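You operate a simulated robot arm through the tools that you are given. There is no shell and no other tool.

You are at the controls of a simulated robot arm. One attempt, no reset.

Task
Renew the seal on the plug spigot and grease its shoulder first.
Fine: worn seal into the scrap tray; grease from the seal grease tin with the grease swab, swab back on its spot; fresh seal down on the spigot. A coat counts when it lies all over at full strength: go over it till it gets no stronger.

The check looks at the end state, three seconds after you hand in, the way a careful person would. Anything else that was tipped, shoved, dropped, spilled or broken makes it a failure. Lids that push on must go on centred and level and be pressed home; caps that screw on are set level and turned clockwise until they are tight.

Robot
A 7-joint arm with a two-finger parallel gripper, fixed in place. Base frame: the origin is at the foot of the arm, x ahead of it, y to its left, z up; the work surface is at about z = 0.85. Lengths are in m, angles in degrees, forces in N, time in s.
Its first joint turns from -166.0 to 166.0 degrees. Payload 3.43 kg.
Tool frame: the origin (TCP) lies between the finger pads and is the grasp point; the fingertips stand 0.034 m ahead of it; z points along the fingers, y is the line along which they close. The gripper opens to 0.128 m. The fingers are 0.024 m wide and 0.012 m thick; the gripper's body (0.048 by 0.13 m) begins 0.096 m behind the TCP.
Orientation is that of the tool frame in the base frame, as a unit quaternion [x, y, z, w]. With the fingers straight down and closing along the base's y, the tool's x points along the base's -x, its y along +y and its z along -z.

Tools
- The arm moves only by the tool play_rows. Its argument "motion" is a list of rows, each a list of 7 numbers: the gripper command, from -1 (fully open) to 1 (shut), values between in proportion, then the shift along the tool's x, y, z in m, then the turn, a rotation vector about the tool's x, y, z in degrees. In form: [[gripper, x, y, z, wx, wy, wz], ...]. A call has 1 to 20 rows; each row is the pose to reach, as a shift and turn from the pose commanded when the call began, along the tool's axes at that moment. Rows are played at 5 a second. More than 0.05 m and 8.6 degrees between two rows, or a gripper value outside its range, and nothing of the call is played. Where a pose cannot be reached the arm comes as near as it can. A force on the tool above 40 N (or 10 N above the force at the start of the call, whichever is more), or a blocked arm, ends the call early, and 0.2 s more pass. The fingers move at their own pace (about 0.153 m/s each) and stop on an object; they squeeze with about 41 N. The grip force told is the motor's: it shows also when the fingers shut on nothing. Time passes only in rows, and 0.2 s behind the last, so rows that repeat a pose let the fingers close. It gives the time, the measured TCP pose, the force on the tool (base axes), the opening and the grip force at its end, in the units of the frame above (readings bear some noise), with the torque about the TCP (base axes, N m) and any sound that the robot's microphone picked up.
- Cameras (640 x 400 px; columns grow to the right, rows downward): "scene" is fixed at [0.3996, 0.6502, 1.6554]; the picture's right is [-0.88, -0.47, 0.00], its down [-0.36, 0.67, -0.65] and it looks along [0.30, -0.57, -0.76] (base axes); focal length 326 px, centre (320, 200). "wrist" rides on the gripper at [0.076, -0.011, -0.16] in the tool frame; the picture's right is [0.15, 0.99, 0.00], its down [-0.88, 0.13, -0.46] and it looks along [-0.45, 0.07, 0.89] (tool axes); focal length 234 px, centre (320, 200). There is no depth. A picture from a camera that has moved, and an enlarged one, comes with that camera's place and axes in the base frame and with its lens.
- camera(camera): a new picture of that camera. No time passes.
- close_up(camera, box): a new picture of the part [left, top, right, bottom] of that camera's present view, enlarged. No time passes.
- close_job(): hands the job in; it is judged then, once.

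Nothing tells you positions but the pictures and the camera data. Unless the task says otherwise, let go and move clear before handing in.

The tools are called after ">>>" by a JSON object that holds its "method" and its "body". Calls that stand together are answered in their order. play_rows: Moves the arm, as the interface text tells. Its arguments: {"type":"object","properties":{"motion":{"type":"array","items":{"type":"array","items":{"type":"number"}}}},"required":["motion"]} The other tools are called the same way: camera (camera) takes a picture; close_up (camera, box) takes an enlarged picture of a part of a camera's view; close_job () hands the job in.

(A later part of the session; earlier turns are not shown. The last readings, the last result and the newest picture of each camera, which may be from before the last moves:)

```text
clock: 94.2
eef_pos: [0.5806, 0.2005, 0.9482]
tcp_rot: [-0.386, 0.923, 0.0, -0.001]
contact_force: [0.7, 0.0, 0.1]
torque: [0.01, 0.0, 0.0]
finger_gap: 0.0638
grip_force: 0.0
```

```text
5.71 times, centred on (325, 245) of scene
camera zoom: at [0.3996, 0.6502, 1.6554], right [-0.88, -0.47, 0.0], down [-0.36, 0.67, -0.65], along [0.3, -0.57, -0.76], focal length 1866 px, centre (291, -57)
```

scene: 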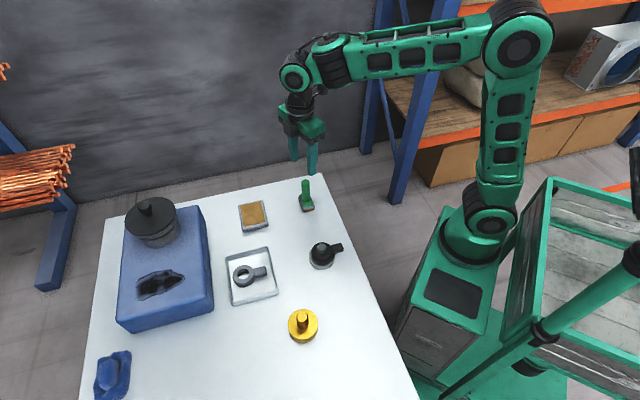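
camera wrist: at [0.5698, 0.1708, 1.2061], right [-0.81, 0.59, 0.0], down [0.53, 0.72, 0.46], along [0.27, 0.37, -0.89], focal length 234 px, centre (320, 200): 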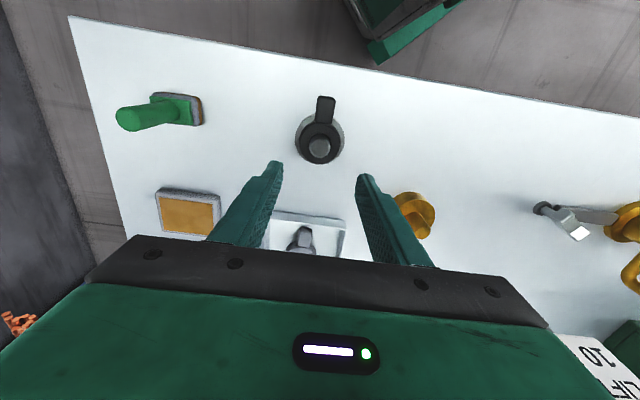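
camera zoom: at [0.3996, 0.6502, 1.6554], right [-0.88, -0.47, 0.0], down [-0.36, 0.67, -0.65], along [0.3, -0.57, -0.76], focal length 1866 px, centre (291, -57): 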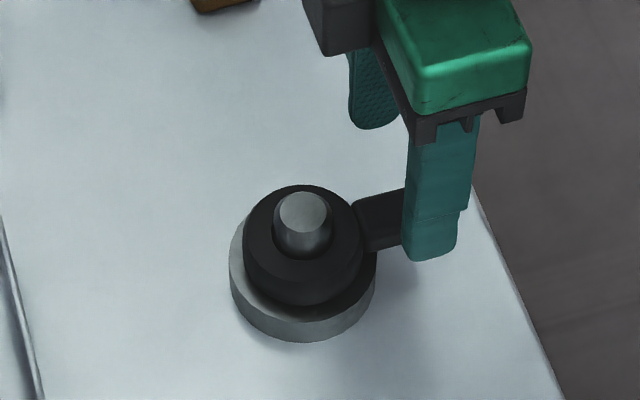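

Aligned well. Descending to grip height and closing on the tab.

>>> {"method": "play_rows", "body": {"motion": [[0, 0, 0, 0.02, 0, 0, 0], [0, 0, 0, 0.04, 0, 0, 0], [0, 0, 0, 0.05, 0, 0, 0], [0, 0, 0, 0.05, 0, 0, 0], [0.4, 0, 0, 0.05, 0, 0, 0], [0.7, 0, 0, 0.05, 0, 0, 0], [1, 0, 0, 0.05, 0, 0, 0], [1, 0, 0, 0.05, 0, 0, 0], [1, 0, 0, 0.05, 0, 0, 0]]}}

>>> {"method": "close_up", "body": {"camera": "wrist", "box": [230, 140, 410, 250]}}

>>> {"method": "close_up", "body": {"camera": "scene", "box": [285, 210, 365, 280]}}

```text
clock: 96.2
eef_pos: [0.581, 0.1991, 0.8976]
tcp_rot: [-0.385, 0.923, 0.0, 0.0]
contact_force: [-0.1, 0.8, 0.8]
torque: [-0.01, 0.02, 0.0]
finger_gap: 0.0228
grip_force: 41.3
```

```text
3.56 times, centred on (320, 195) of wrist
camera zoom: at [0.5369, 0.138, 1.0564], right [-0.81, 0.59, 0.0], down [0.52, 0.72, 0.46], along [0.27, 0.37, -0.89], focal length 833 px, centre (320, 218)
```

zoom: 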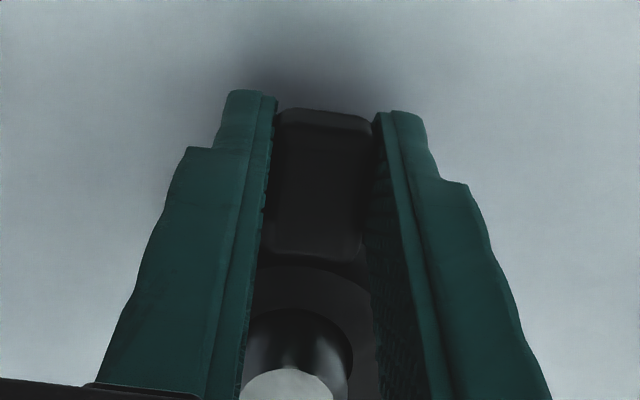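

```text
5.71 times, centred on (325, 245) of scene
camera zoom: at [0.3996, 0.6502, 1.6554], right [-0.88, -0.47, 0.0], down [-0.36, 0.67, -0.65], along [0.3, -0.57, -0.76], focal length 1866 px, centre (291, -57)
```

zoom: 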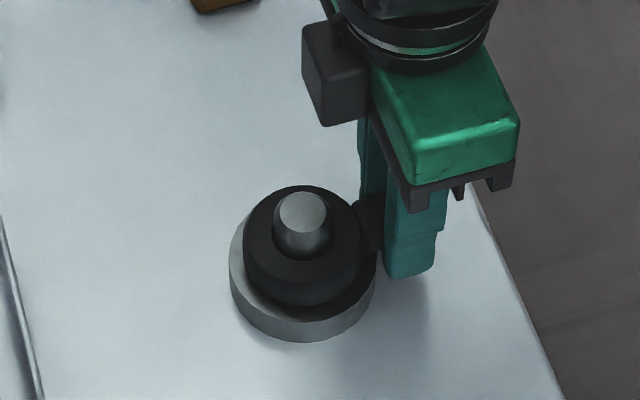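

Gripped at 22.8 mm. Lifting carefully.

>>> {"method": "play_rows", "body": {"motion": [[1, 0, 0, -0.003, 0, 0, 0], [1, 0, 0, -0.006, 0, 0, 0], [1, 0, 0, -0.01, 0, 0, 0], [1, 0, 0, -0.015, 0, 0, 0], [1, 0, 0, -0.02, 0, 0, 0]]}}

>>> {"method": "close_up", "body": {"camera": "scene", "box": [285, 210, 365, 280]}}

```text
clock: 97.5
eef_pos: [0.5812, 0.2006, 0.918]
tcp_rot: [-0.386, 0.923, 0.0, 0.0]
contact_force: [0.1, -0.5, -0.7]
torque: [0.0, -0.02, 0.01]
finger_gap: 0.0227
grip_force: 41.5
```

```text
5.71 times, centred on (325, 245) of scene
camera zoom: at [0.3996, 0.6502, 1.6554], right [-0.88, -0.47, 0.0], down [-0.36, 0.67, -0.65], along [0.3, -0.57, -0.76], focal length 1866 px, centre (291, -57)
```

zoom: 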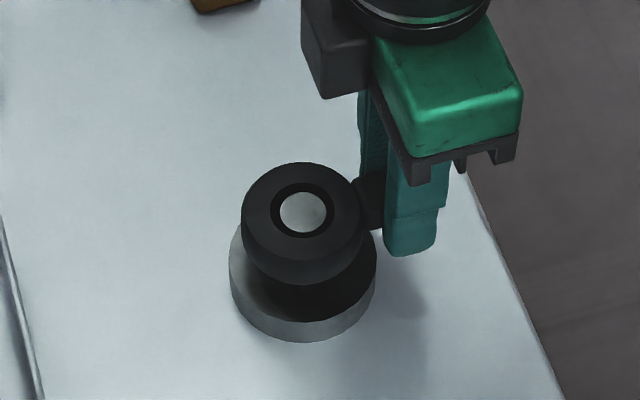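

>>> {"method": "play_rows", "body": {"motion": [[1, 0, 0, -0.01, 0, 0, 0], [1, 0, 0, -0.025, 0, 0, 0], [1, 0, 0, -0.045, 0, 0, 0], [1, 0, 0, -0.065, 0, 0, 0], [1, 0, 0, -0.085, 0, 0, 0], [1, 0, 0, -0.085, 0, 0, 0]]}}

>>> {"method": "close_up", "body": {"camera": "scene", "box": [285, 210, 365, 280]}}

>>> {"method": "close_up", "body": {"camera": "wrist", "box": [230, 100, 410, 260]}}

```text
clock: 98.8
eef_pos: [0.582, 0.1994, 1.002]
tcp_rot: [-0.386, 0.923, 0.0, 0.0]
contact_force: [-0.1, 0.3, 0.5]
torque: [-0.02, 0.0, 0.0]
finger_gap: 0.0225
grip_force: 40.9
```

```text
5.71 times, centred on (325, 245) of scene
camera zoom: at [0.3996, 0.6502, 1.6554], right [-0.88, -0.47, 0.0], down [-0.36, 0.67, -0.65], along [0.3, -0.57, -0.76], focal length 1866 px, centre (291, -57)
```

zoom: 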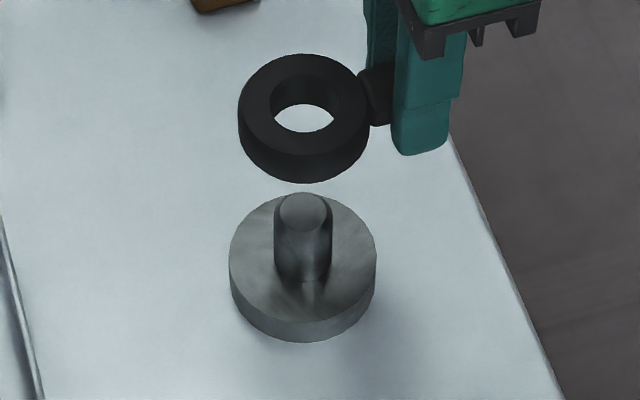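

```text
2.50 times, centred on (320, 180) of wrist
camera zoom: at [0.5372, 0.1375, 1.1617], right [-0.81, 0.59, 0.0], down [0.53, 0.72, 0.46], along [0.27, 0.37, -0.89], focal length 585 px, centre (320, 250)
```

zoom: 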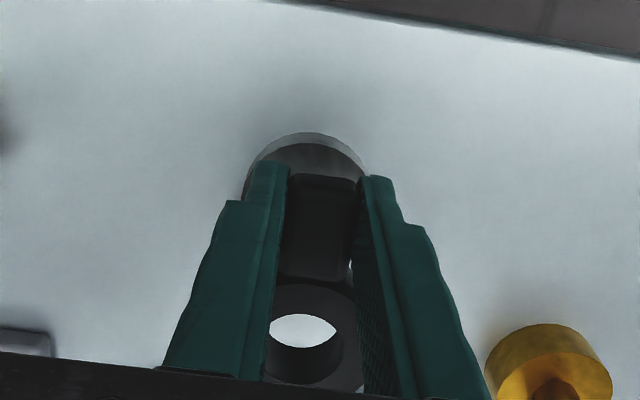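

The steel post and its shoulder are now bare and clean. I'll park the black seal on the brass post for the moment, so I can test whether the steel shoulder takes grease.

>>> {"method": "play_rows", "body": {"motion": [[1, -0.012, 0.02, 0, 0, 0, 0], [1, -0.032, 0.055, 0, 0, 0, 0], [1, -0.052, 0.09, 0, 0, 0, 0], [1, -0.072, 0.125, 0, 0, 0, 0], [1, -0.09, 0.156, 0, 0, 0, 0], [1, -0.0979, 0.1698, 0, 0, 0, 0], [1, -0.0979, 0.1698, 0, 0, 0, 0], [1, -0.0979, 0.1698, 0, 0, 0, 0]]}}

>>> {"method": "close_up", "body": {"camera": "scene", "box": [265, 265, 355, 345]}}

>>> {"method": "close_up", "body": {"camera": "wrist", "box": [250, 140, 390, 260]}}

```text
clock: 100.7
eef_pos: [0.5288, 0.388, 1.0017]
tcp_rot: [-0.386, 0.923, 0.0, 0.001]
contact_force: [-0.8, 0.2, -0.3]
torque: [-0.02, 0.03, -0.01]
finger_gap: 0.0228
grip_force: 41.5
```

```text
5.00 times, centred on (310, 305) of scene
camera zoom: at [0.3996, 0.6502, 1.6554], right [-0.88, -0.47, 0.0], down [-0.36, 0.67, -0.65], along [0.3, -0.57, -0.76], focal length 1632 px, centre (370, -325)
```

zoom: 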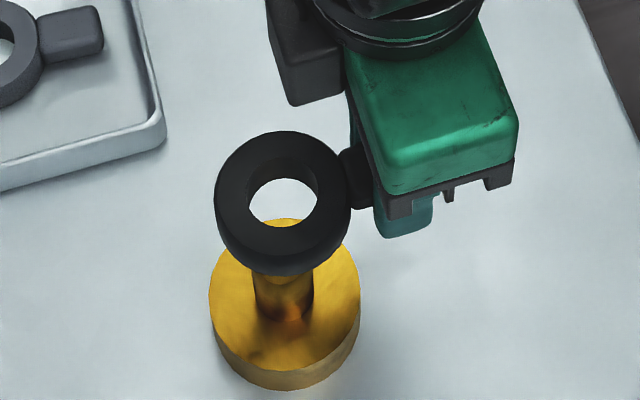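

```text
3.33 times, centred on (320, 200) of wrist
camera zoom: at [0.4844, 0.3267, 1.1614], right [-0.81, 0.59, 0.0], down [0.52, 0.72, 0.46], along [0.27, 0.37, -0.89], focal length 781 px, centre (320, 200)
```

zoom: 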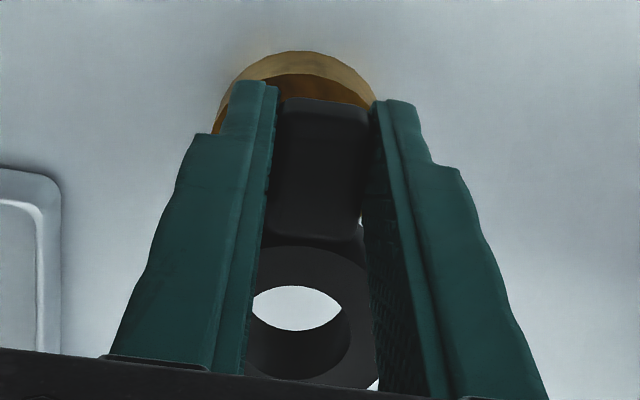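

The black seal is above the brass post. I'll compare the ring proportions of the two seals at high zoom, since a worn seal could be looser.

>>> {"method": "close_up", "body": {"camera": "scene", "box": [285, 280, 335, 325]}}

>>> {"method": "close_up", "body": {"camera": "scene", "box": [225, 252, 275, 297]}}

>>> {"method": "close_up", "body": {"camera": "scene", "box": [300, 232, 350, 277]}}

```text
8.89 times, centred on (310, 302) of scene
camera zoom: at [0.3996, 0.6502, 1.6554], right [-0.88, -0.47, 0.0], down [-0.36, 0.67, -0.65], along [0.3, -0.57, -0.76], focal length 2902 px, centre (409, -711)
```

zoom: 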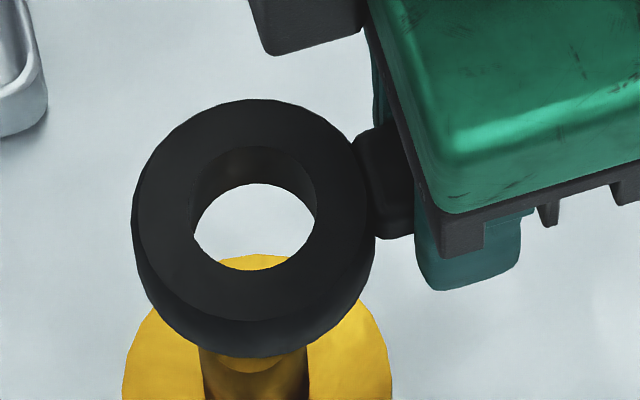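

```text
8.89 times, centred on (250, 274) of scene
camera zoom: at [0.3996, 0.6502, 1.6554], right [-0.88, -0.47, 0.0], down [-0.36, 0.67, -0.65], along [0.3, -0.57, -0.76], focal length 2902 px, centre (942, -462)
```

zoom: 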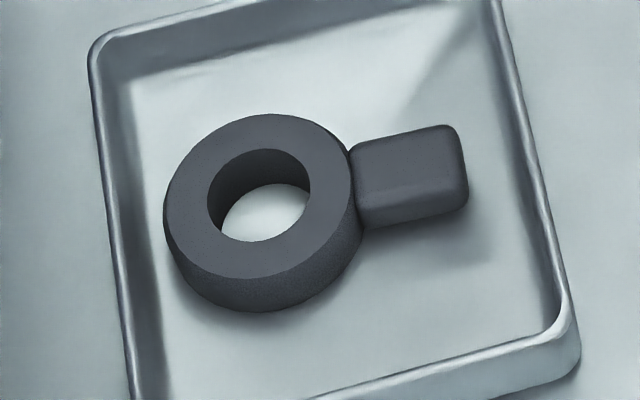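

```text
8.89 times, centred on (325, 254) of scene
camera zoom: at [0.3996, 0.6502, 1.6554], right [-0.88, -0.47, 0.0], down [-0.36, 0.67, -0.65], along [0.3, -0.57, -0.76], focal length 2902 px, centre (276, -284)
```

zoom: 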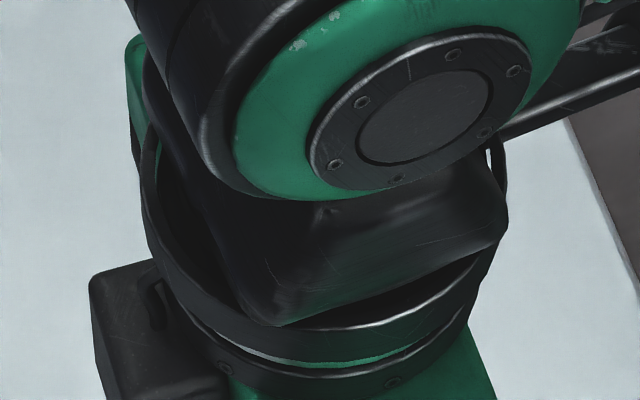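

The seals have the same proportions. I'll centre the black ring over the brass post and lower it to just above the post top.

>>> {"method": "play_rows", "body": {"motion": [[1, -0.0021, 0.0008, 0.01, 0, 0, 0], [1, -0.0021, 0.0008, 0.025, 0, 0, 0], [1, -0.0021, 0.0008, 0.04, 0, 0, 0], [1, -0.0021, 0.0008, 0.046, 0, 0, 0], [1, -0.0021, 0.0008, 0.046, 0, 0, 0]]}}

>>> {"method": "close_up", "body": {"camera": "scene", "box": [285, 290, 335, 335]}}

>>> {"method": "close_up", "body": {"camera": "wrist", "box": [280, 190, 360, 260]}}

```text
clock: 101.8
eef_pos: [0.5303, 0.3912, 0.956]
tcp_rot: [-0.386, 0.923, 0.0, 0.0]
contact_force: [-1.0, 0.5, -0.2]
torque: [0.03, 0.02, 0.01]
finger_gap: 0.023
grip_force: 40.6
```

```text
8.89 times, centred on (310, 312) of scene
camera zoom: at [0.3996, 0.6502, 1.6554], right [-0.88, -0.47, 0.0], down [-0.36, 0.67, -0.65], along [0.3, -0.57, -0.76], focal length 2902 px, centre (409, -800)
```

zoom: 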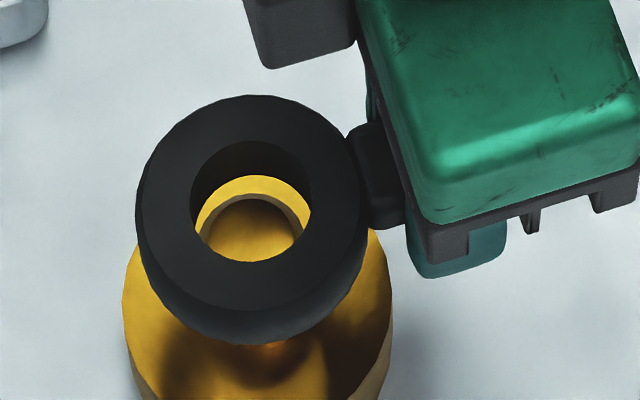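

```text
5.71 times, centred on (320, 225) of wrist
camera zoom: at [0.4856, 0.3292, 1.1154], right [-0.81, 0.59, 0.0], down [0.52, 0.72, 0.46], along [0.27, 0.37, -0.89], focal length 1338 px, centre (320, 57)
```

zoom: 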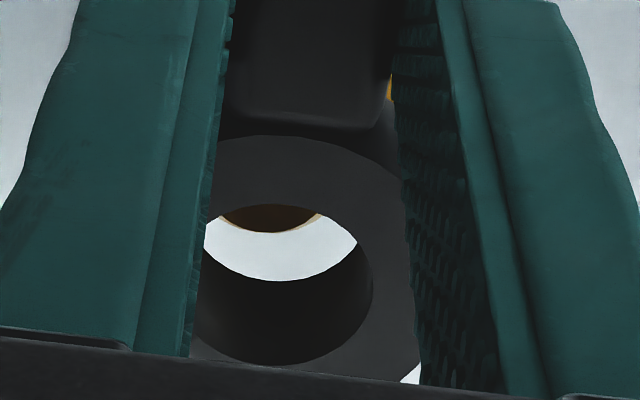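

Ring and post look concentric to within a millimetre. Lowering slowly onto the post.

>>> {"method": "play_rows", "body": {"motion": [[1, 0, 0, 0.005, 0, 0, 0], [1, 0, 0, 0.01, 0, 0, 0], [1, 0, 0, 0.015, 0, 0, 0], [1, 0, 0, 0.02, 0, 0, 0], [1, 0, 0, 0.02, 0, 0, 0]]}}

>>> {"method": "close_up", "body": {"camera": "scene", "box": [285, 290, 335, 335]}}

```text
clock: 103.0
eef_pos: [0.5313, 0.3907, 0.9361]
tcp_rot: [-0.386, 0.923, 0.0, 0.001]
contact_force: [0.3, -0.8, -0.5]
torque: [0.02, 0.01, 0.04]
finger_gap: 0.0226
grip_force: 40.8
```

```text
8.89 times, centred on (310, 312) of scene
camera zoom: at [0.3996, 0.6502, 1.6554], right [-0.88, -0.47, 0.0], down [-0.36, 0.67, -0.65], along [0.3, -0.57, -0.76], focal length 2902 px, centre (409, -800)
```

zoom: 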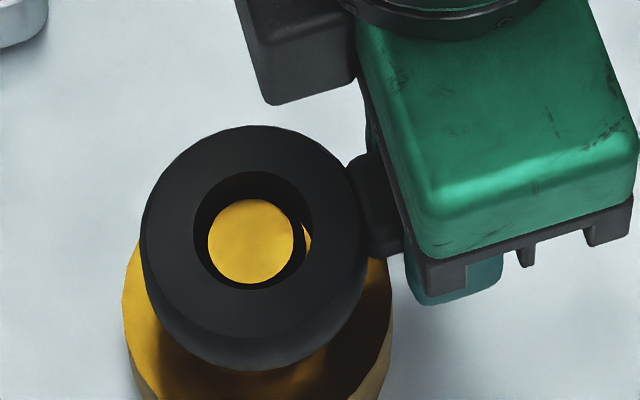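

>>> {"method": "play_rows", "body": {"motion": [[1, 0, 0, 0.005, 0, 0, 0], [1, 0, 0, 0.01, 0, 0, 0], [1, 0, 0, 0.015, 0, 0, 0], [1, 0, 0, 0.02, 0, 0, 0], [1, 0, 0, 0.024, 0, 0, 0], [1, 0, 0, 0.024, 0, 0, 0]]}}

>>> {"method": "close_up", "body": {"camera": "scene", "box": [285, 290, 335, 335]}}

```text
clock: 104.5
eef_pos: [0.5309, 0.3913, 0.9126]
tcp_rot: [-0.385, 0.923, 0.001, 0.001]
contact_force: [2.5, -2.1, 0.4]
torque: [-0.07, -0.07, -0.15]
finger_gap: 0.0226
grip_force: 40.9
```

```text
8.89 times, centred on (310, 312) of scene
camera zoom: at [0.3996, 0.6502, 1.6554], right [-0.88, -0.47, 0.0], down [-0.36, 0.67, -0.65], along [0.3, -0.57, -0.76], focal length 2902 px, centre (409, -800)
```

zoom: 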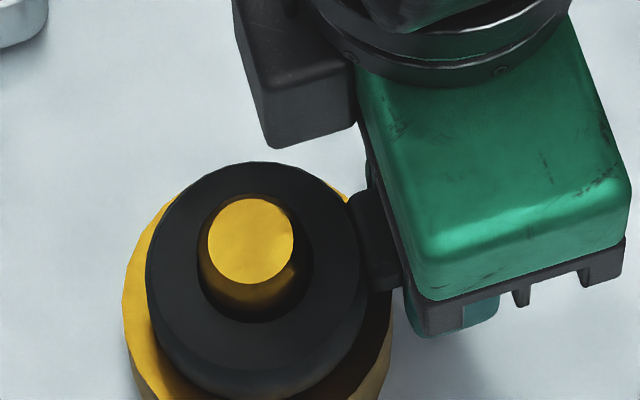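

Nearly seated, only a light side force. A few millimetres more, then release.

>>> {"method": "play_rows", "body": {"motion": [[1, 0, -0.0004, 0.002, 0, 0, 0], [1, 0, -0.0004, 0.0035, 0, 0, 0], [1, 0, -0.0004, 0.0035, 0, 0, 0]]}}

```text
clock: 105.2
eef_pos: [0.5308, 0.3903, 0.9095]
tcp_rot: [-0.387, 0.922, 0.0, 0.0]
contact_force: [1.2, -1.9, -0.1]
torque: [-0.02, -0.08, -0.09]
finger_gap: 0.0229
grip_force: 41.2
```

>>> {"method": "play_rows", "body": {"motion": [[0.5, 0, 0, 0, 0, 0, 0], [0.2, 0, 0, 0, 0, 0, 0], [0, 0, 0, 0, 0, 0, 0], [0, 0, 0, -0.01, 0, 0, 0], [0, 0, 0, -0.03, 0, 0, 0], [0, 0, 0, -0.06, 0, 0, 0], [0, 0, 0, -0.1, 0, 0, 0], [0, 0, 0, -0.13, 0, 0, 0]]}}

>>> {"method": "close_up", "body": {"camera": "scene", "box": [275, 290, 335, 345]}}

>>> {"method": "camera", "body": {"camera": "wrist"}}

```text
clock: 107.0
eef_pos: [0.5304, 0.3917, 1.0386]
tcp_rot: [-0.387, 0.922, 0.0, 0.0]
contact_force: [-0.5, -0.5, 0.0]
torque: [-0.02, 0.0, -0.03]
finger_gap: 0.0638
grip_force: 0.0
```

```text
7.27 times, centred on (305, 318) of scene
camera zoom: at [0.3996, 0.6502, 1.6554], right [-0.88, -0.47, 0.0], down [-0.36, 0.67, -0.65], along [0.3, -0.57, -0.76], focal length 2374 px, centre (429, -654)
```

zoom: 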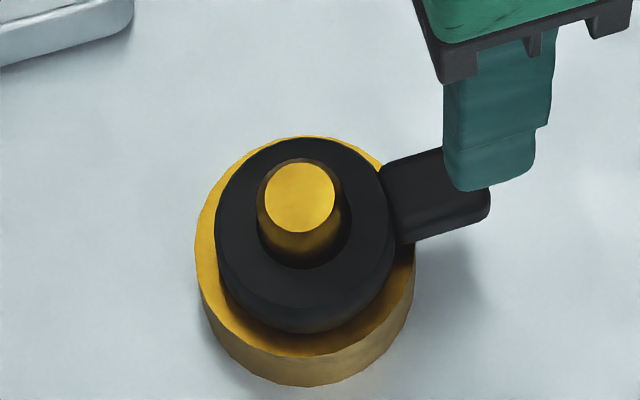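

```text
taken
camera wrist: at [0.487, 0.3299, 1.1974], right [-0.81, 0.59, 0.0], down [0.52, 0.72, 0.46], along [0.27, 0.37, -0.89], focal length 234 px, centre (320, 200)
```

wrist: 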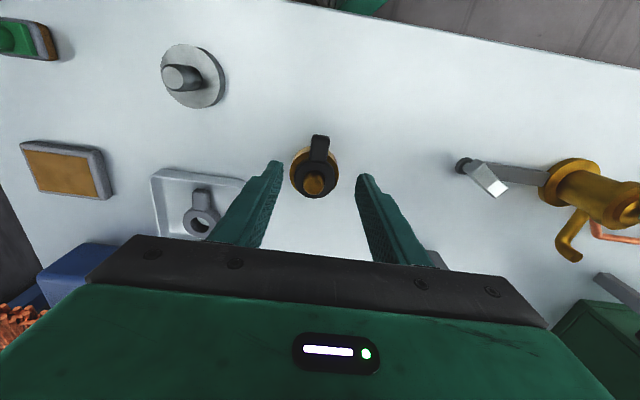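

The black seal is parked on the brass post. Now fetching the swab again.

>>> {"method": "play_rows", "body": {"motion": [[0, 0.003, -0.02, 0, 0, 0, 0], [0, 0.01, -0.058, 0, 0, 0, 0], [0, 0.017, -0.098, 0, 0, 0, 0], [0, 0.024, -0.138, 0, 0, 0, 0], [0, 0.031, -0.178, 0, 0, 0, 0], [0, 0.038, -0.218, 0, 0, 0, 0], [0, 0.045, -0.258, 0, 0, 0, 0], [0, 0.052, -0.298, 0, 0, 0, 0], [0, 0.058, -0.335, 0, 0, 0, 0], [0, 0.0637, -0.3716, 0, 0, 0, 0], [0, 0.0637, -0.3716, 0, 0, 0, 0], [0, 0.0637, -0.3716, 0, 0, 0, 0]]}}

>>> {"method": "close_up", "body": {"camera": "wrist", "box": [250, 100, 390, 200]}}

>>> {"method": "close_up", "body": {"camera": "scene", "box": [300, 232, 350, 277]}}

```text
clock: 109.7
eef_pos: [0.7515, 0.0838, 1.0381]
tcp_rot: [-0.386, 0.922, 0.001, 0.0]
contact_force: [-1.4, -0.1, 0.4]
torque: [-0.01, -0.01, 0.0]
finger_gap: 0.0639
grip_force: 0.0
```

```text
4.00 times, centred on (320, 150) of wrist
camera zoom: at [0.7062, 0.0221, 1.1972], right [-0.81, 0.59, 0.0], down [0.52, 0.72, 0.46], along [0.27, 0.37, -0.89], focal length 937 px, centre (320, 400)
```

zoom: 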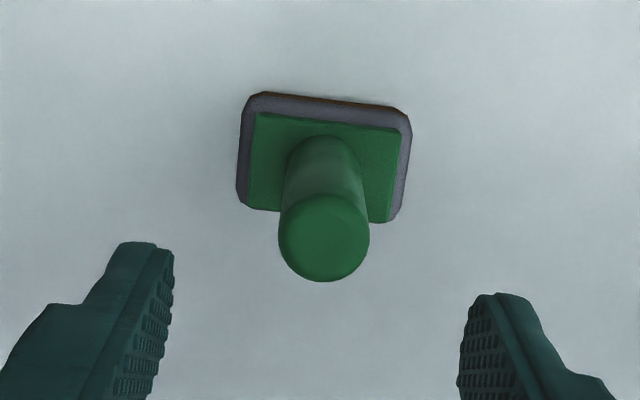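

```text
8.89 times, centred on (325, 254) of scene
camera zoom: at [0.3996, 0.6502, 1.6554], right [-0.88, -0.47, 0.0], down [-0.36, 0.67, -0.65], along [0.3, -0.57, -0.76], focal length 2902 px, centre (276, -284)
```

zoom: 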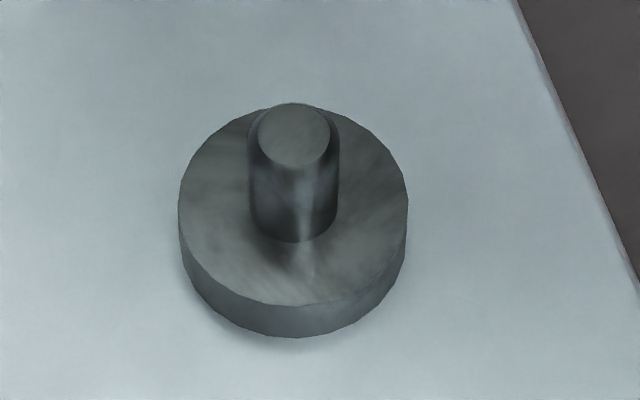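

Swab orientation is right. Descending and gripping the handle.

>>> {"method": "play_rows", "body": {"motion": [[0, 0.0004, 0.0015, 0.03, 0, 0, 0], [0, 0.0004, 0.0015, 0.06, 0, 0, 0], [0, 0.0004, 0.0015, 0.09, 0, 0, 0], [0, 0.0004, 0.0015, 0.108, 0, 0, 0], [0, 0.0004, 0.0015, 0.108, 0, 0, 0], [0.4, 0.0004, 0.0015, 0.108, 0, 0, 0], [0.7, 0.0004, 0.0015, 0.108, 0, 0, 0], [1, 0.0004, 0.0015, 0.108, 0, 0, 0], [1, 0.0004, 0.0015, 0.108, 0, 0, 0], [1, 0.0004, 0.0015, 0.108, 0, 0, 0]]}}

>>> {"method": "close_up", "body": {"camera": "scene", "box": [270, 150, 350, 225]}}

```text
clock: 111.8
eef_pos: [0.7477, 0.0848, 0.9302]
tcp_rot: [-0.386, 0.922, 0.0, 0.001]
contact_force: [-0.4, 0.7, -0.7]
torque: [0.01, 0.09, 0.0]
finger_gap: 0.0236
grip_force: 41.5
```

```text
5.33 times, centred on (310, 188) of scene
camera zoom: at [0.3996, 0.6502, 1.6554], right [-0.88, -0.47, 0.0], down [-0.36, 0.67, -0.65], along [0.3, -0.57, -0.76], focal length 1741 px, centre (373, 267)
```

zoom: 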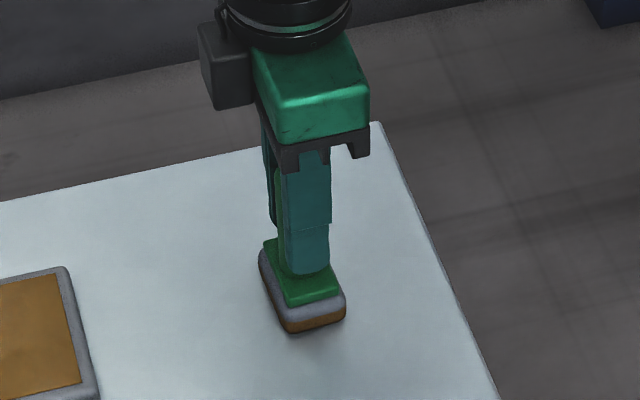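

Gripped. Lifting and carrying to the bare steel post's robot side.

>>> {"method": "play_rows", "body": {"motion": [[1, 0, 0, -0.005, 0, 0, 0], [1, 0, 0, -0.015, 0, 0, 0], [1, 0, 0, -0.03, 0, 0, 0], [1, 0, 0, -0.05, 0, 0, 0], [1, 0, 0, -0.07, 0, 0, 0], [1, 0, 0, -0.07, 0, 0, 0]]}}

>>> {"method": "close_up", "body": {"camera": "scene", "box": [270, 140, 350, 215]}}

```text
clock: 113.2
eef_pos: [0.7503, 0.0849, 1.0012]
tcp_rot: [-0.386, 0.923, 0.0, 0.0]
contact_force: [0.3, 0.1, -1.0]
torque: [0.01, 0.06, 0.04]
finger_gap: 0.0237
grip_force: 41.5
```

```text
5.33 times, centred on (310, 178) of scene
camera zoom: at [0.3996, 0.6502, 1.6554], right [-0.88, -0.47, 0.0], down [-0.36, 0.67, -0.65], along [0.3, -0.57, -0.76], focal length 1741 px, centre (373, 320)
```

zoom: 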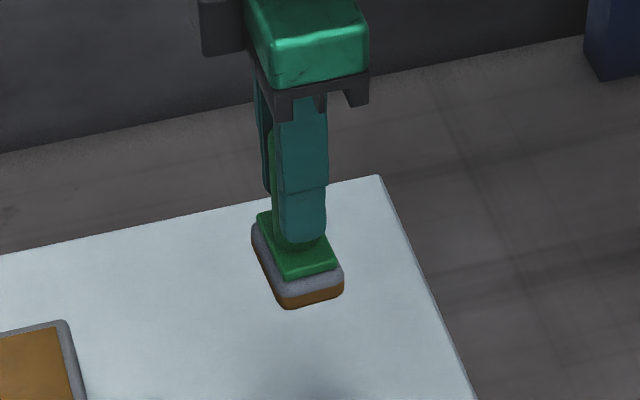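

Swab lifted cleanly. Moving to the steel post, robot side, and lowering to just above its shoulder.

>>> {"method": "play_rows", "body": {"motion": [[1, 0.003, 0.03, 0, 0, 0, 0], [1, 0.008, 0.07, 0, 0, 0, 0], [1, 0.0125, 0.11, 0, 0, 0, 0], [1, 0.017, 0.15, 0, 0, 0, 0], [1, 0.021, 0.185, 0, 0, 0, 0], [1, 0.0228, 0.2009, 0, 0, 0, 0], [1, 0.0228, 0.2009, 0.015, 0, 0, 0], [1, 0.0228, 0.2009, 0.03, 0, 0, 0], [1, 0.0228, 0.2009, 0.042, 0, 0, 0], [1, 0.0228, 0.2009, 0.042, 0, 0, 0]]}}

>>> {"method": "close_up", "body": {"camera": "scene", "box": [290, 215, 370, 285]}}

>>> {"method": "close_up", "body": {"camera": "wrist", "box": [250, 100, 390, 250]}}

```text
clock: 115.5
eef_pos: [0.5906, 0.2098, 0.9589]
tcp_rot: [-0.386, 0.923, 0.001, 0.001]
contact_force: [0.0, -1.1, 0.3]
torque: [-0.22, 0.01, -0.01]
finger_gap: 0.0238
grip_force: 40.7
```

```text
5.71 times, centred on (330, 250) of scene
camera zoom: at [0.3996, 0.6502, 1.6554], right [-0.88, -0.47, 0.0], down [-0.36, 0.67, -0.65], along [0.3, -0.57, -0.76], focal length 1866 px, centre (263, -86)
```

zoom: 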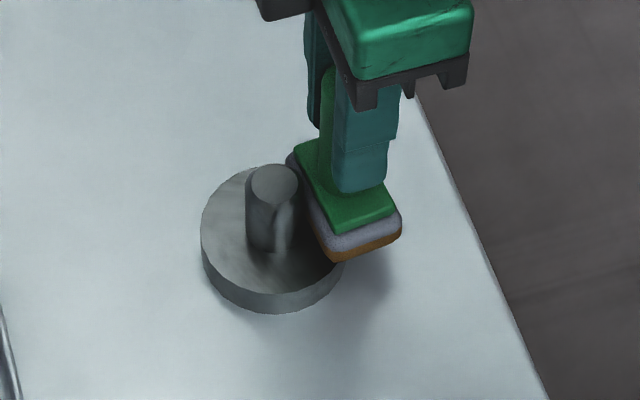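

```text
2.67 times, centred on (320, 175) of wrist
camera zoom: at [0.5456, 0.1487, 1.1178], right [-0.81, 0.59, 0.0], down [0.52, 0.72, 0.46], along [0.27, 0.37, -0.89], focal length 624 px, centre (320, 267)
```

zoom: 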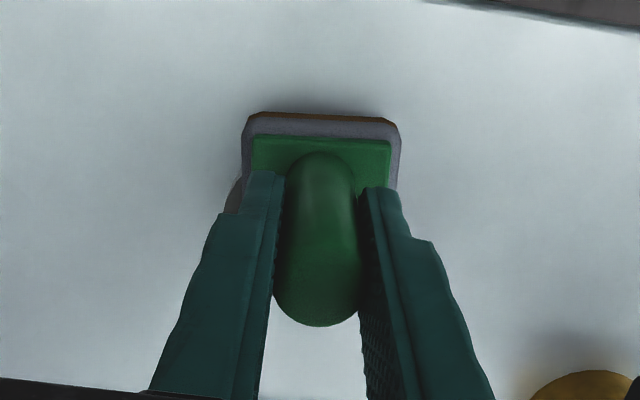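

The pad seems to have brushed the post and turned a little. I'll back away 4 mm and check.

>>> {"method": "play_rows", "body": {"motion": [[1, 0.002, 0, -0.005, 0, 0, 0], [1, 0.004, 0, -0.015, 0, 0, 0], [1, 0.004, 0, -0.015, 0, 0, 0]]}}

>>> {"method": "close_up", "body": {"camera": "scene", "box": [300, 210, 360, 265]}}

>>> {"method": "close_up", "body": {"camera": "wrist", "box": [250, 100, 390, 250]}}

```text
clock: 116.2
eef_pos: [0.5884, 0.2072, 0.974]
tcp_rot: [-0.385, 0.923, 0.0, 0.0]
contact_force: [0.2, -0.4, -1.5]
torque: [-0.01, -0.06, -0.02]
finger_gap: 0.0236
grip_force: 40.4
```

```text
7.27 times, centred on (330, 238) of scene
camera zoom: at [0.3996, 0.6502, 1.6554], right [-0.88, -0.47, 0.0], down [-0.36, 0.67, -0.65], along [0.3, -0.57, -0.76], focal length 2374 px, centre (247, -73)
```

zoom: 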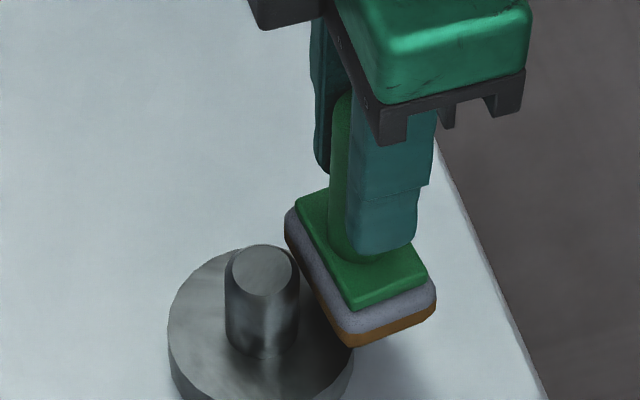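

```text
2.67 times, centred on (320, 175) of wrist
camera zoom: at [0.5432, 0.1457, 1.1329], right [-0.81, 0.59, 0.0], down [0.52, 0.72, 0.46], along [0.27, 0.37, -0.89], focal length 624 px, centre (320, 267)
```

zoom: 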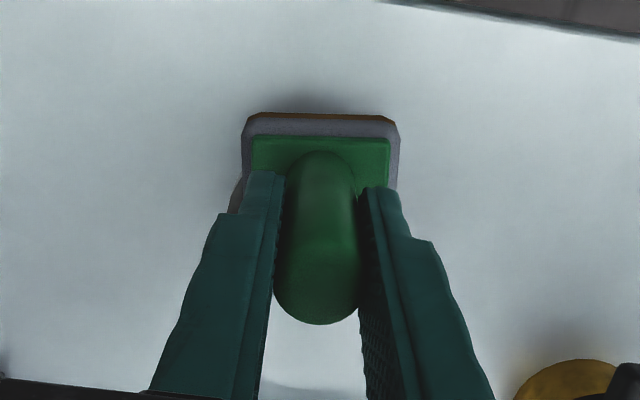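

The pad is still level, only turned ~9°, and the steel post hasn't moved. With more clearance now, I'll lower onto the steel shoulder.

>>> {"method": "play_rows", "body": {"motion": [[1, 0, 0, 0.01, 0, 0, 0], [1, 0, 0, 0.02, 0, 0, 0], [1, 0, 0, 0.022, 0, 0, 0], [1, 0, 0, 0.022, 0, 0, 0]]}}

```text
clock: 117.2
eef_pos: [0.587, 0.2073, 0.954]
tcp_rot: [-0.385, 0.923, 0.0, 0.002]
contact_force: [5.1, -4.4, 33.3]
torque: [-0.09, -0.71, -0.05]
finger_gap: 0.0238
grip_force: 41.3
```

Flat contact (pressure is centred on the overlap) but too firm. Backing off 2 mm, then stroking.

>>> {"method": "play_rows", "body": {"motion": [[1, 0, 0, -0.002, 0, 0, 0], [1, 0, 0, -0.002, 0, 0, 0]]}}

>>> {"method": "close_up", "body": {"camera": "scene", "box": [300, 220, 360, 275]}}

```text
clock: 117.8
eef_pos: [0.5867, 0.2068, 0.9527]
tcp_rot: [-0.388, 0.922, -0.001, -0.002]
contact_force: [-0.4, -0.4, -0.6]
torque: [0.11, 0.09, 0.01]
finger_gap: 0.0235
grip_force: 41.0
```

```text
7.27 times, centred on (330, 248) of scene
camera zoom: at [0.3996, 0.6502, 1.6554], right [-0.88, -0.47, 0.0], down [-0.36, 0.67, -0.65], along [0.3, -0.57, -0.76], focal length 2374 px, centre (247, -146)
```

zoom: 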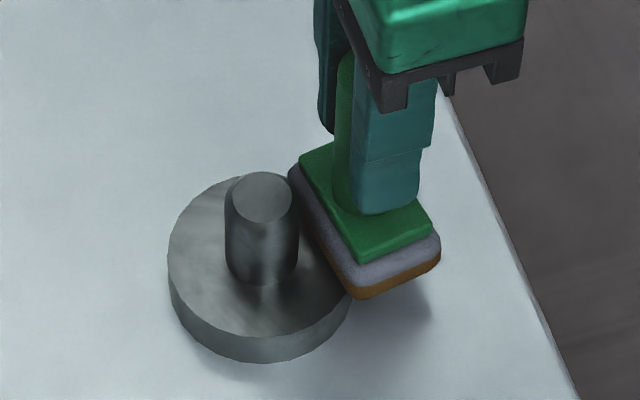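

>>> {"method": "play_rows", "body": {"motion": [[1, 0, 0, 0.0008, 0, 0, 0], [1, 0, 0, 0.0008, 0, 0, 0]]}}

```text
clock: 118.5
eef_pos: [0.5879, 0.2079, 0.9538]
tcp_rot: [-0.386, 0.923, 0.0, 0.0]
contact_force: [0.6, -0.3, -0.1]
torque: [0.01, 0.02, -0.02]
finger_gap: 0.0232
grip_force: 40.9
```

>>> {"method": "play_rows", "body": {"motion": [[1, 0, 0, 0.001, 0, 0, 0], [1, 0, 0, 0.001, 0, 0, 0]]}}

```text
clock: 119.0
eef_pos: [0.5871, 0.2074, 0.9519]
tcp_rot: [-0.386, 0.923, 0.0, 0.001]
contact_force: [-1.7, 0.9, 6.5]
torque: [0.41, 0.31, -0.07]
finger_gap: 0.0232
grip_force: 40.8
```

Contact at ~7 N. Stroking along this side.

>>> {"method": "play_rows", "body": {"motion": [[1, 0.0006, 0.004, 0.0003, 0, 0, 0], [1, 0.0012, 0.008, 0.0003, 0, 0, 0], [1, 0.0006, 0.004, 0.0003, 0, 0, 0], [1, 0, 0, 0.0003, 0, 0, 0], [1, -0.0006, -0.004, 0.0003, 0, 0, 0], [1, -0.0012, -0.008, 0.0003, 0, 0, 0], [1, -0.0018, -0.012, 0.0003, 0, 0, 0], [1, -0.0012, -0.008, 0.0003, 0, 0, 0], [1, -0.0006, -0.004, 0.0003, 0, 0, 0], [1, 0, 0, 0.0003, 0, 0, 0]]}}

>>> {"method": "play_rows", "body": {"motion": [[1, 0, 0, -0.01, 0, 0, 0], [1, 0, 0, -0.03, 0, 0, 0], [1, 0.02, 0, -0.05, 0, 0, 0], [1, 0.05, 0, -0.055, 0, 0, 0], [1, 0.05, 0, -0.055, 0, 0, 0]]}}

>>> {"method": "close_up", "body": {"camera": "scene", "box": [300, 232, 350, 277]}}

>>> {"method": "close_up", "body": {"camera": "scene", "box": [315, 200, 375, 255]}}

```text
clock: 121.2
eef_pos: [0.5867, 0.2064, 0.9515]
tcp_rot: [-0.386, 0.922, 0.0, 0.0]
contact_force: [0.6, -0.3, -0.7]
torque: [0.01, 0.0, -0.01]
finger_gap: 0.023
grip_force: 41.1
```

```text
clock: 122.5
eef_pos: [0.5536, 0.1718, 1.0061]
tcp_rot: [-0.386, 0.922, 0.0, 0.0]
contact_force: [1.1, -0.3, -0.5]
torque: [0.0, 0.0, 0.01]
finger_gap: 0.0231
grip_force: 41.1
```

```text
8.89 times, centred on (325, 254) of scene
camera zoom: at [0.3996, 0.6502, 1.6554], right [-0.88, -0.47, 0.0], down [-0.36, 0.67, -0.65], along [0.3, -0.57, -0.76], focal length 2902 px, centre (276, -284)
```

zoom: 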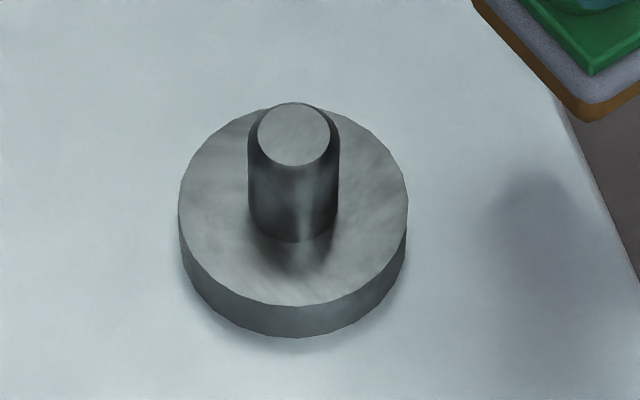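

```text
7.27 times, centred on (345, 228) of scene
camera zoom: at [0.3996, 0.6502, 1.6554], right [-0.88, -0.47, 0.0], down [-0.36, 0.67, -0.65], along [0.3, -0.57, -0.76], focal length 2374 px, centre (138, 0)
```

zoom: 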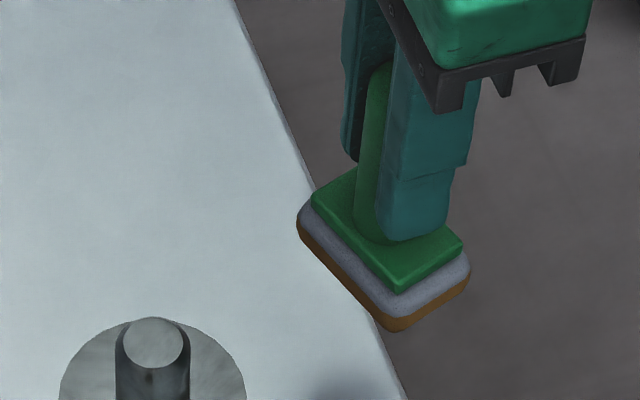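

No grease on the steel either, so the method may be at fault rather than the choice of post. I'll measure how the pad now sits in the grip and try working right up against the post.

>>> {"method": "close_up", "body": {"camera": "wrist", "box": [250, 100, 390, 250]}}

>>> {"method": "close_up", "body": {"camera": "scene", "box": [335, 205, 365, 250]}}

```text
2.67 times, centred on (320, 175) of wrist
camera zoom: at [0.5081, 0.1103, 1.1651], right [-0.81, 0.59, 0.0], down [0.53, 0.72, 0.46], along [0.27, 0.37, -0.89], focal length 624 px, centre (320, 267)
```

zoom: 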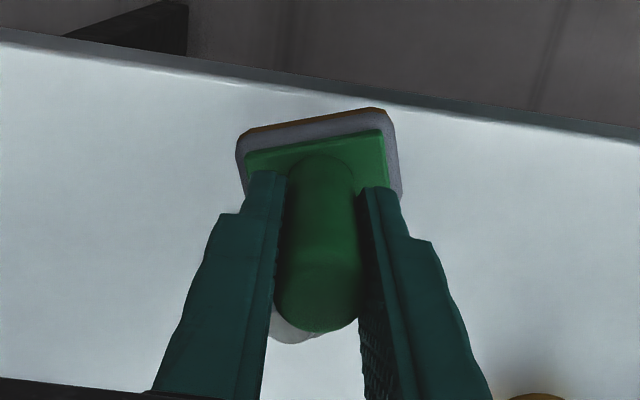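

```text
8.89 times, centred on (350, 228) of scene
camera zoom: at [0.3996, 0.6502, 1.6554], right [-0.88, -0.47, 0.0], down [-0.36, 0.67, -0.65], along [0.3, -0.57, -0.76], focal length 2902 px, centre (53, -44)
```

zoom: 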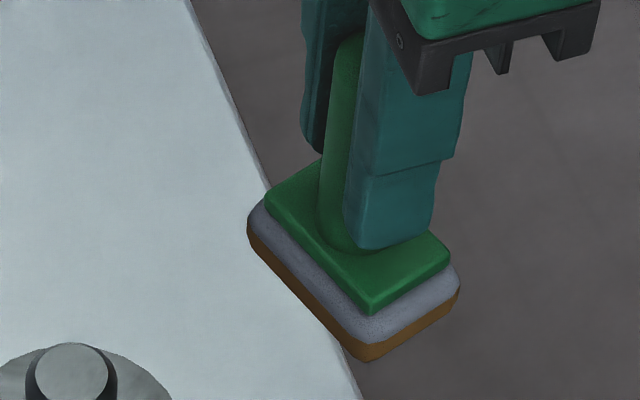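

>>> {"method": "close_up", "body": {"camera": "scene", "box": [280, 298, 330, 343]}}

>>> {"method": "camera", "body": {"camera": "scene"}}

```text
8.89 times, centred on (305, 320) of scene
camera zoom: at [0.3996, 0.6502, 1.6554], right [-0.88, -0.47, 0.0], down [-0.36, 0.67, -0.65], along [0.3, -0.57, -0.76], focal length 2902 px, centre (453, -871)
```

zoom: 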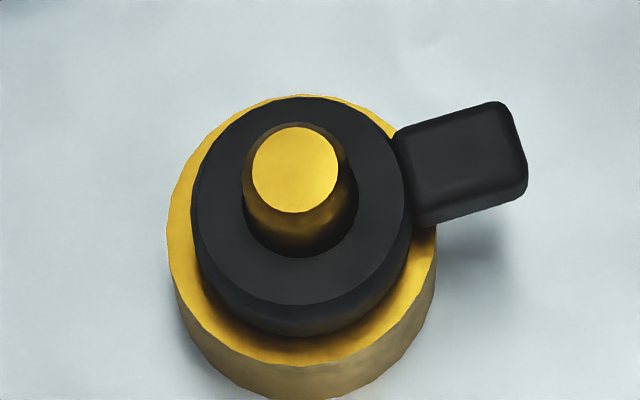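

```text
taken
```

scene: 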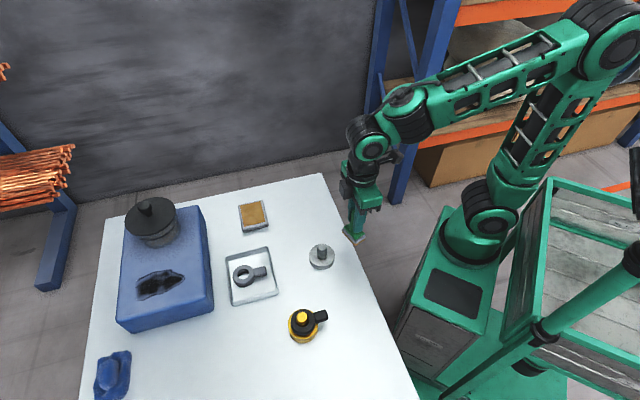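

I'll try a careful full pass around the steel shoulder next, starting on the robot side with the pad closer to the post.

>>> {"method": "play_rows", "body": {"motion": [[1, -0.02, -0.004, 0, 0, 0, 0], [1, -0.0544, -0.0107, 0.005, 0, 0, 0], [1, -0.0544, -0.0107, 0.025, 0, 0, 0], [1, -0.0544, -0.0107, 0.042, 0, 0, 0], [1, -0.0544, -0.0107, 0.049, 0, 0, 0], [1, -0.0544, -0.0107, 0.049, 0, 0, 0]]}}

>>> {"method": "close_up", "body": {"camera": "scene", "box": [300, 220, 360, 275]}}

```text
clock: 123.8
eef_pos: [0.5973, 0.2023, 0.9572]
tcp_rot: [-0.386, 0.923, -0.001, -0.001]
contact_force: [-0.6, 0.7, -0.9]
torque: [-0.03, 0.02, 0.0]
finger_gap: 0.0224
grip_force: 41.1
```

```text
7.27 times, centred on (330, 248) of scene
camera zoom: at [0.3996, 0.6502, 1.6554], right [-0.88, -0.47, 0.0], down [-0.36, 0.67, -0.65], along [0.3, -0.57, -0.76], focal length 2374 px, centre (247, -146)
```

zoom: 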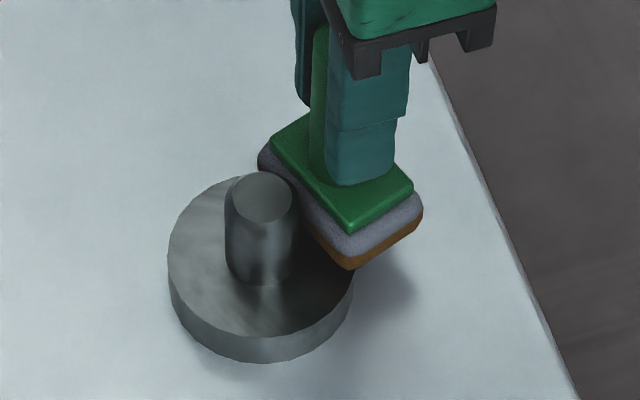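

>>> {"method": "play_rows", "body": {"motion": [[1, 0, 0, 0.0015, 0, 0, 0], [1, 0, 0, 0.003, 0, 0, 0], [1, 0, 0, 0.003, 0, 0, 0]]}}

```text
clock: 124.7
eef_pos: [0.598, 0.2024, 0.9544]
tcp_rot: [-0.386, 0.923, 0.0, 0.001]
contact_force: [-0.4, -0.6, -1.7]
torque: [-0.01, 0.0, 0.01]
finger_gap: 0.0228
grip_force: 40.7
```

>>> {"method": "play_rows", "body": {"motion": [[1, 0, 0, 0.001, 0, 0, 0], [1, 0, 0, 0.0015, 0, 0, 0], [1, 0, 0, 0.0015, 0, 0, 0]]}}

```text
clock: 125.5
eef_pos: [0.5979, 0.2019, 0.9524]
tcp_rot: [-0.386, 0.922, 0.0, 0.001]
contact_force: [0.8, -0.2, -1.2]
torque: [0.04, -0.02, -0.02]
finger_gap: 0.0228
grip_force: 40.9
```

>>> {"method": "play_rows", "body": {"motion": [[1, 0, 0, 0.001, 0, 0, 0], [1, 0, 0, 0.001, 0, 0, 0]]}}

```text
clock: 126.0
eef_pos: [0.599, 0.2028, 0.9519]
tcp_rot: [-0.386, 0.922, 0.0, 0.0]
contact_force: [0.5, 1.1, -1.4]
torque: [-0.04, 0.0, -0.01]
finger_gap: 0.0225
grip_force: 40.5
```

>>> {"method": "play_rows", "body": {"motion": [[1, 0, 0, 0.001, 0, 0, 0], [1, 0, 0, 0.001, 0, 0, 0]]}}

```text
clock: 126.7
eef_pos: [0.5986, 0.2031, 0.9518]
tcp_rot: [-0.386, 0.922, 0.0, 0.001]
contact_force: [-1.1, -1.6, 8.0]
torque: [-0.01, 0.17, -0.04]
finger_gap: 0.0226
grip_force: 41.3
```

Good light, fairly flat contact (9 N). Starting the pass around the post in small moves.

>>> {"method": "play_rows", "body": {"motion": [[1, 0.0018, 0.0057, 0, 0, 0, 0], [1, 0.0036, 0.0115, 0, 0, 0, 0], [1, 0.0053, 0.0172, 0, 0, 0, 0], [1, 0.0071, 0.0229, 0, 0, 0, 0], [1, 0.0084, 0.0278, 0, 0, 0, 0]]}}

>>> {"method": "close_up", "body": {"camera": "scene", "box": [300, 220, 360, 275]}}

>>> {"method": "close_up", "body": {"camera": "wrist", "box": [250, 100, 390, 250]}}

```text
clock: 127.8
eef_pos: [0.5725, 0.215, 0.9516]
tcp_rot: [-0.384, 0.923, -0.002, 0.002]
contact_force: [10.7, -14.2, 10.9]
torque: [-0.89, -0.96, -0.51]
finger_gap: 0.0224
grip_force: 40.5
```

```text
7.27 times, centred on (330, 248) of scene
camera zoom: at [0.3996, 0.6502, 1.6554], right [-0.88, -0.47, 0.0], down [-0.36, 0.67, -0.65], along [0.3, -0.57, -0.76], focal length 2374 px, centre (247, -146)
```

zoom: 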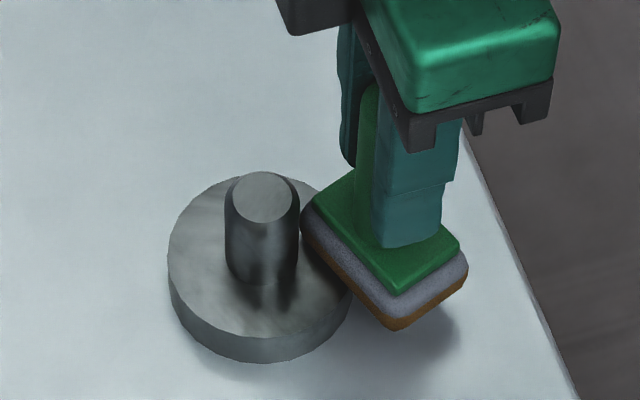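

```text
2.67 times, centred on (320, 175) of wrist
camera zoom: at [0.5282, 0.1533, 1.1102], right [-0.81, 0.59, 0.0], down [0.53, 0.72, 0.46], along [0.27, 0.37, -0.89], focal length 624 px, centre (320, 267)
```

zoom: 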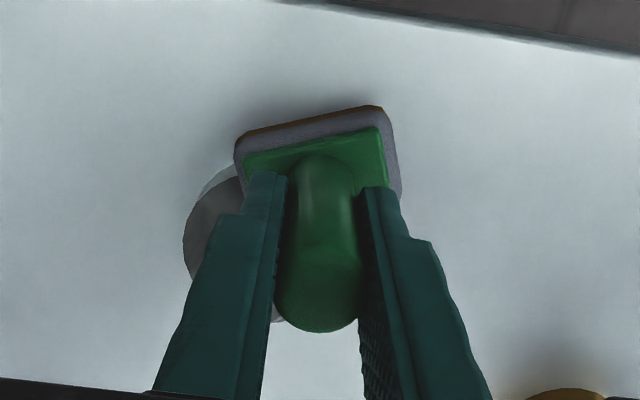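

The region just wiped on the steel is exposed at left of the pad; I'll zoom on it.

>>> {"method": "close_up", "body": {"camera": "scene", "box": [310, 235, 340, 272]}}

```text
10.81 times, centred on (325, 254) of scene
camera zoom: at [0.3996, 0.6502, 1.6554], right [-0.88, -0.47, 0.0], down [-0.36, 0.67, -0.65], along [0.3, -0.57, -0.76], focal length 3530 px, centre (266, -378)
```

zoom: 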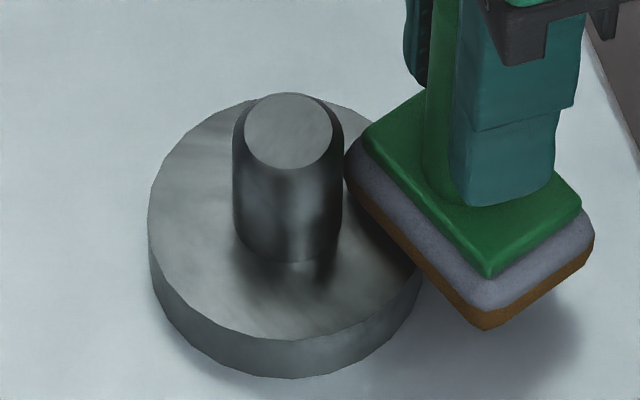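

Nothing visible there. I'll do one longer series of strokes here to rule out the coat simply building up slowly.

>>> {"method": "play_rows", "body": {"motion": [[1, 0.0002, -0.0055, 0, 0, 0, 0], [1, -0.0015, -0.011, 0, 0, 0, 0], [1, -0.0033, -0.0165, 0, 0, 0, 0], [1, -0.005, -0.022, 0, 0, 0, 0], [1, -0.0068, -0.0275, 0, 0, 0, 0], [1, -0.005, -0.022, 0, 0, 0, 0], [1, -0.0033, -0.0165, 0, 0, 0, 0], [1, -0.0015, -0.011, 0, 0, 0, 0], [1, 0.0002, -0.0055, 0, 0, 0, 0], [1, -0.0015, -0.011, 0, 0, 0, 0], [1, -0.0033, -0.0165, 0, 0, 0, 0], [1, -0.005, -0.022, 0, 0, 0, 0], [1, -0.0068, -0.0275, 0, 0, 0, 0], [1, -0.005, -0.022, 0, 0, 0, 0], [1, -0.0033, -0.0165, 0, 0, 0, 0], [1, -0.0015, -0.011, 0, 0, 0, 0]]}}

>>> {"method": "close_up", "body": {"camera": "scene", "box": [300, 220, 360, 275]}}

```text
clock: 131.2
eef_pos: [0.5819, 0.2103, 0.9508]
tcp_rot: [-0.385, 0.923, 0.0, 0.002]
contact_force: [10.5, -5.7, 13.3]
torque: [-0.28, -0.85, -0.15]
finger_gap: 0.0224
grip_force: 40.8
```

```text
7.27 times, centred on (330, 248) of scene
camera zoom: at [0.3996, 0.6502, 1.6554], right [-0.88, -0.47, 0.0], down [-0.36, 0.67, -0.65], along [0.3, -0.57, -0.76], focal length 2374 px, centre (247, -146)
```

zoom: 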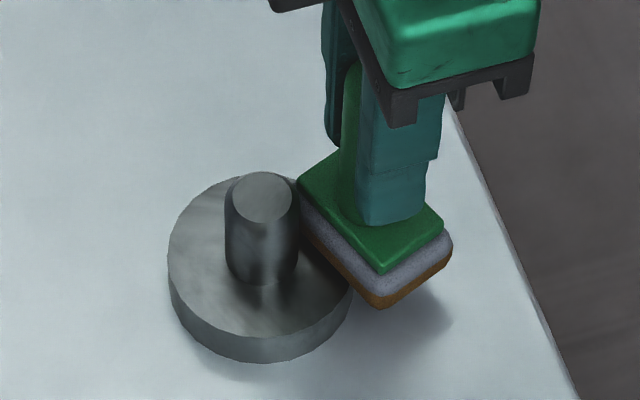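

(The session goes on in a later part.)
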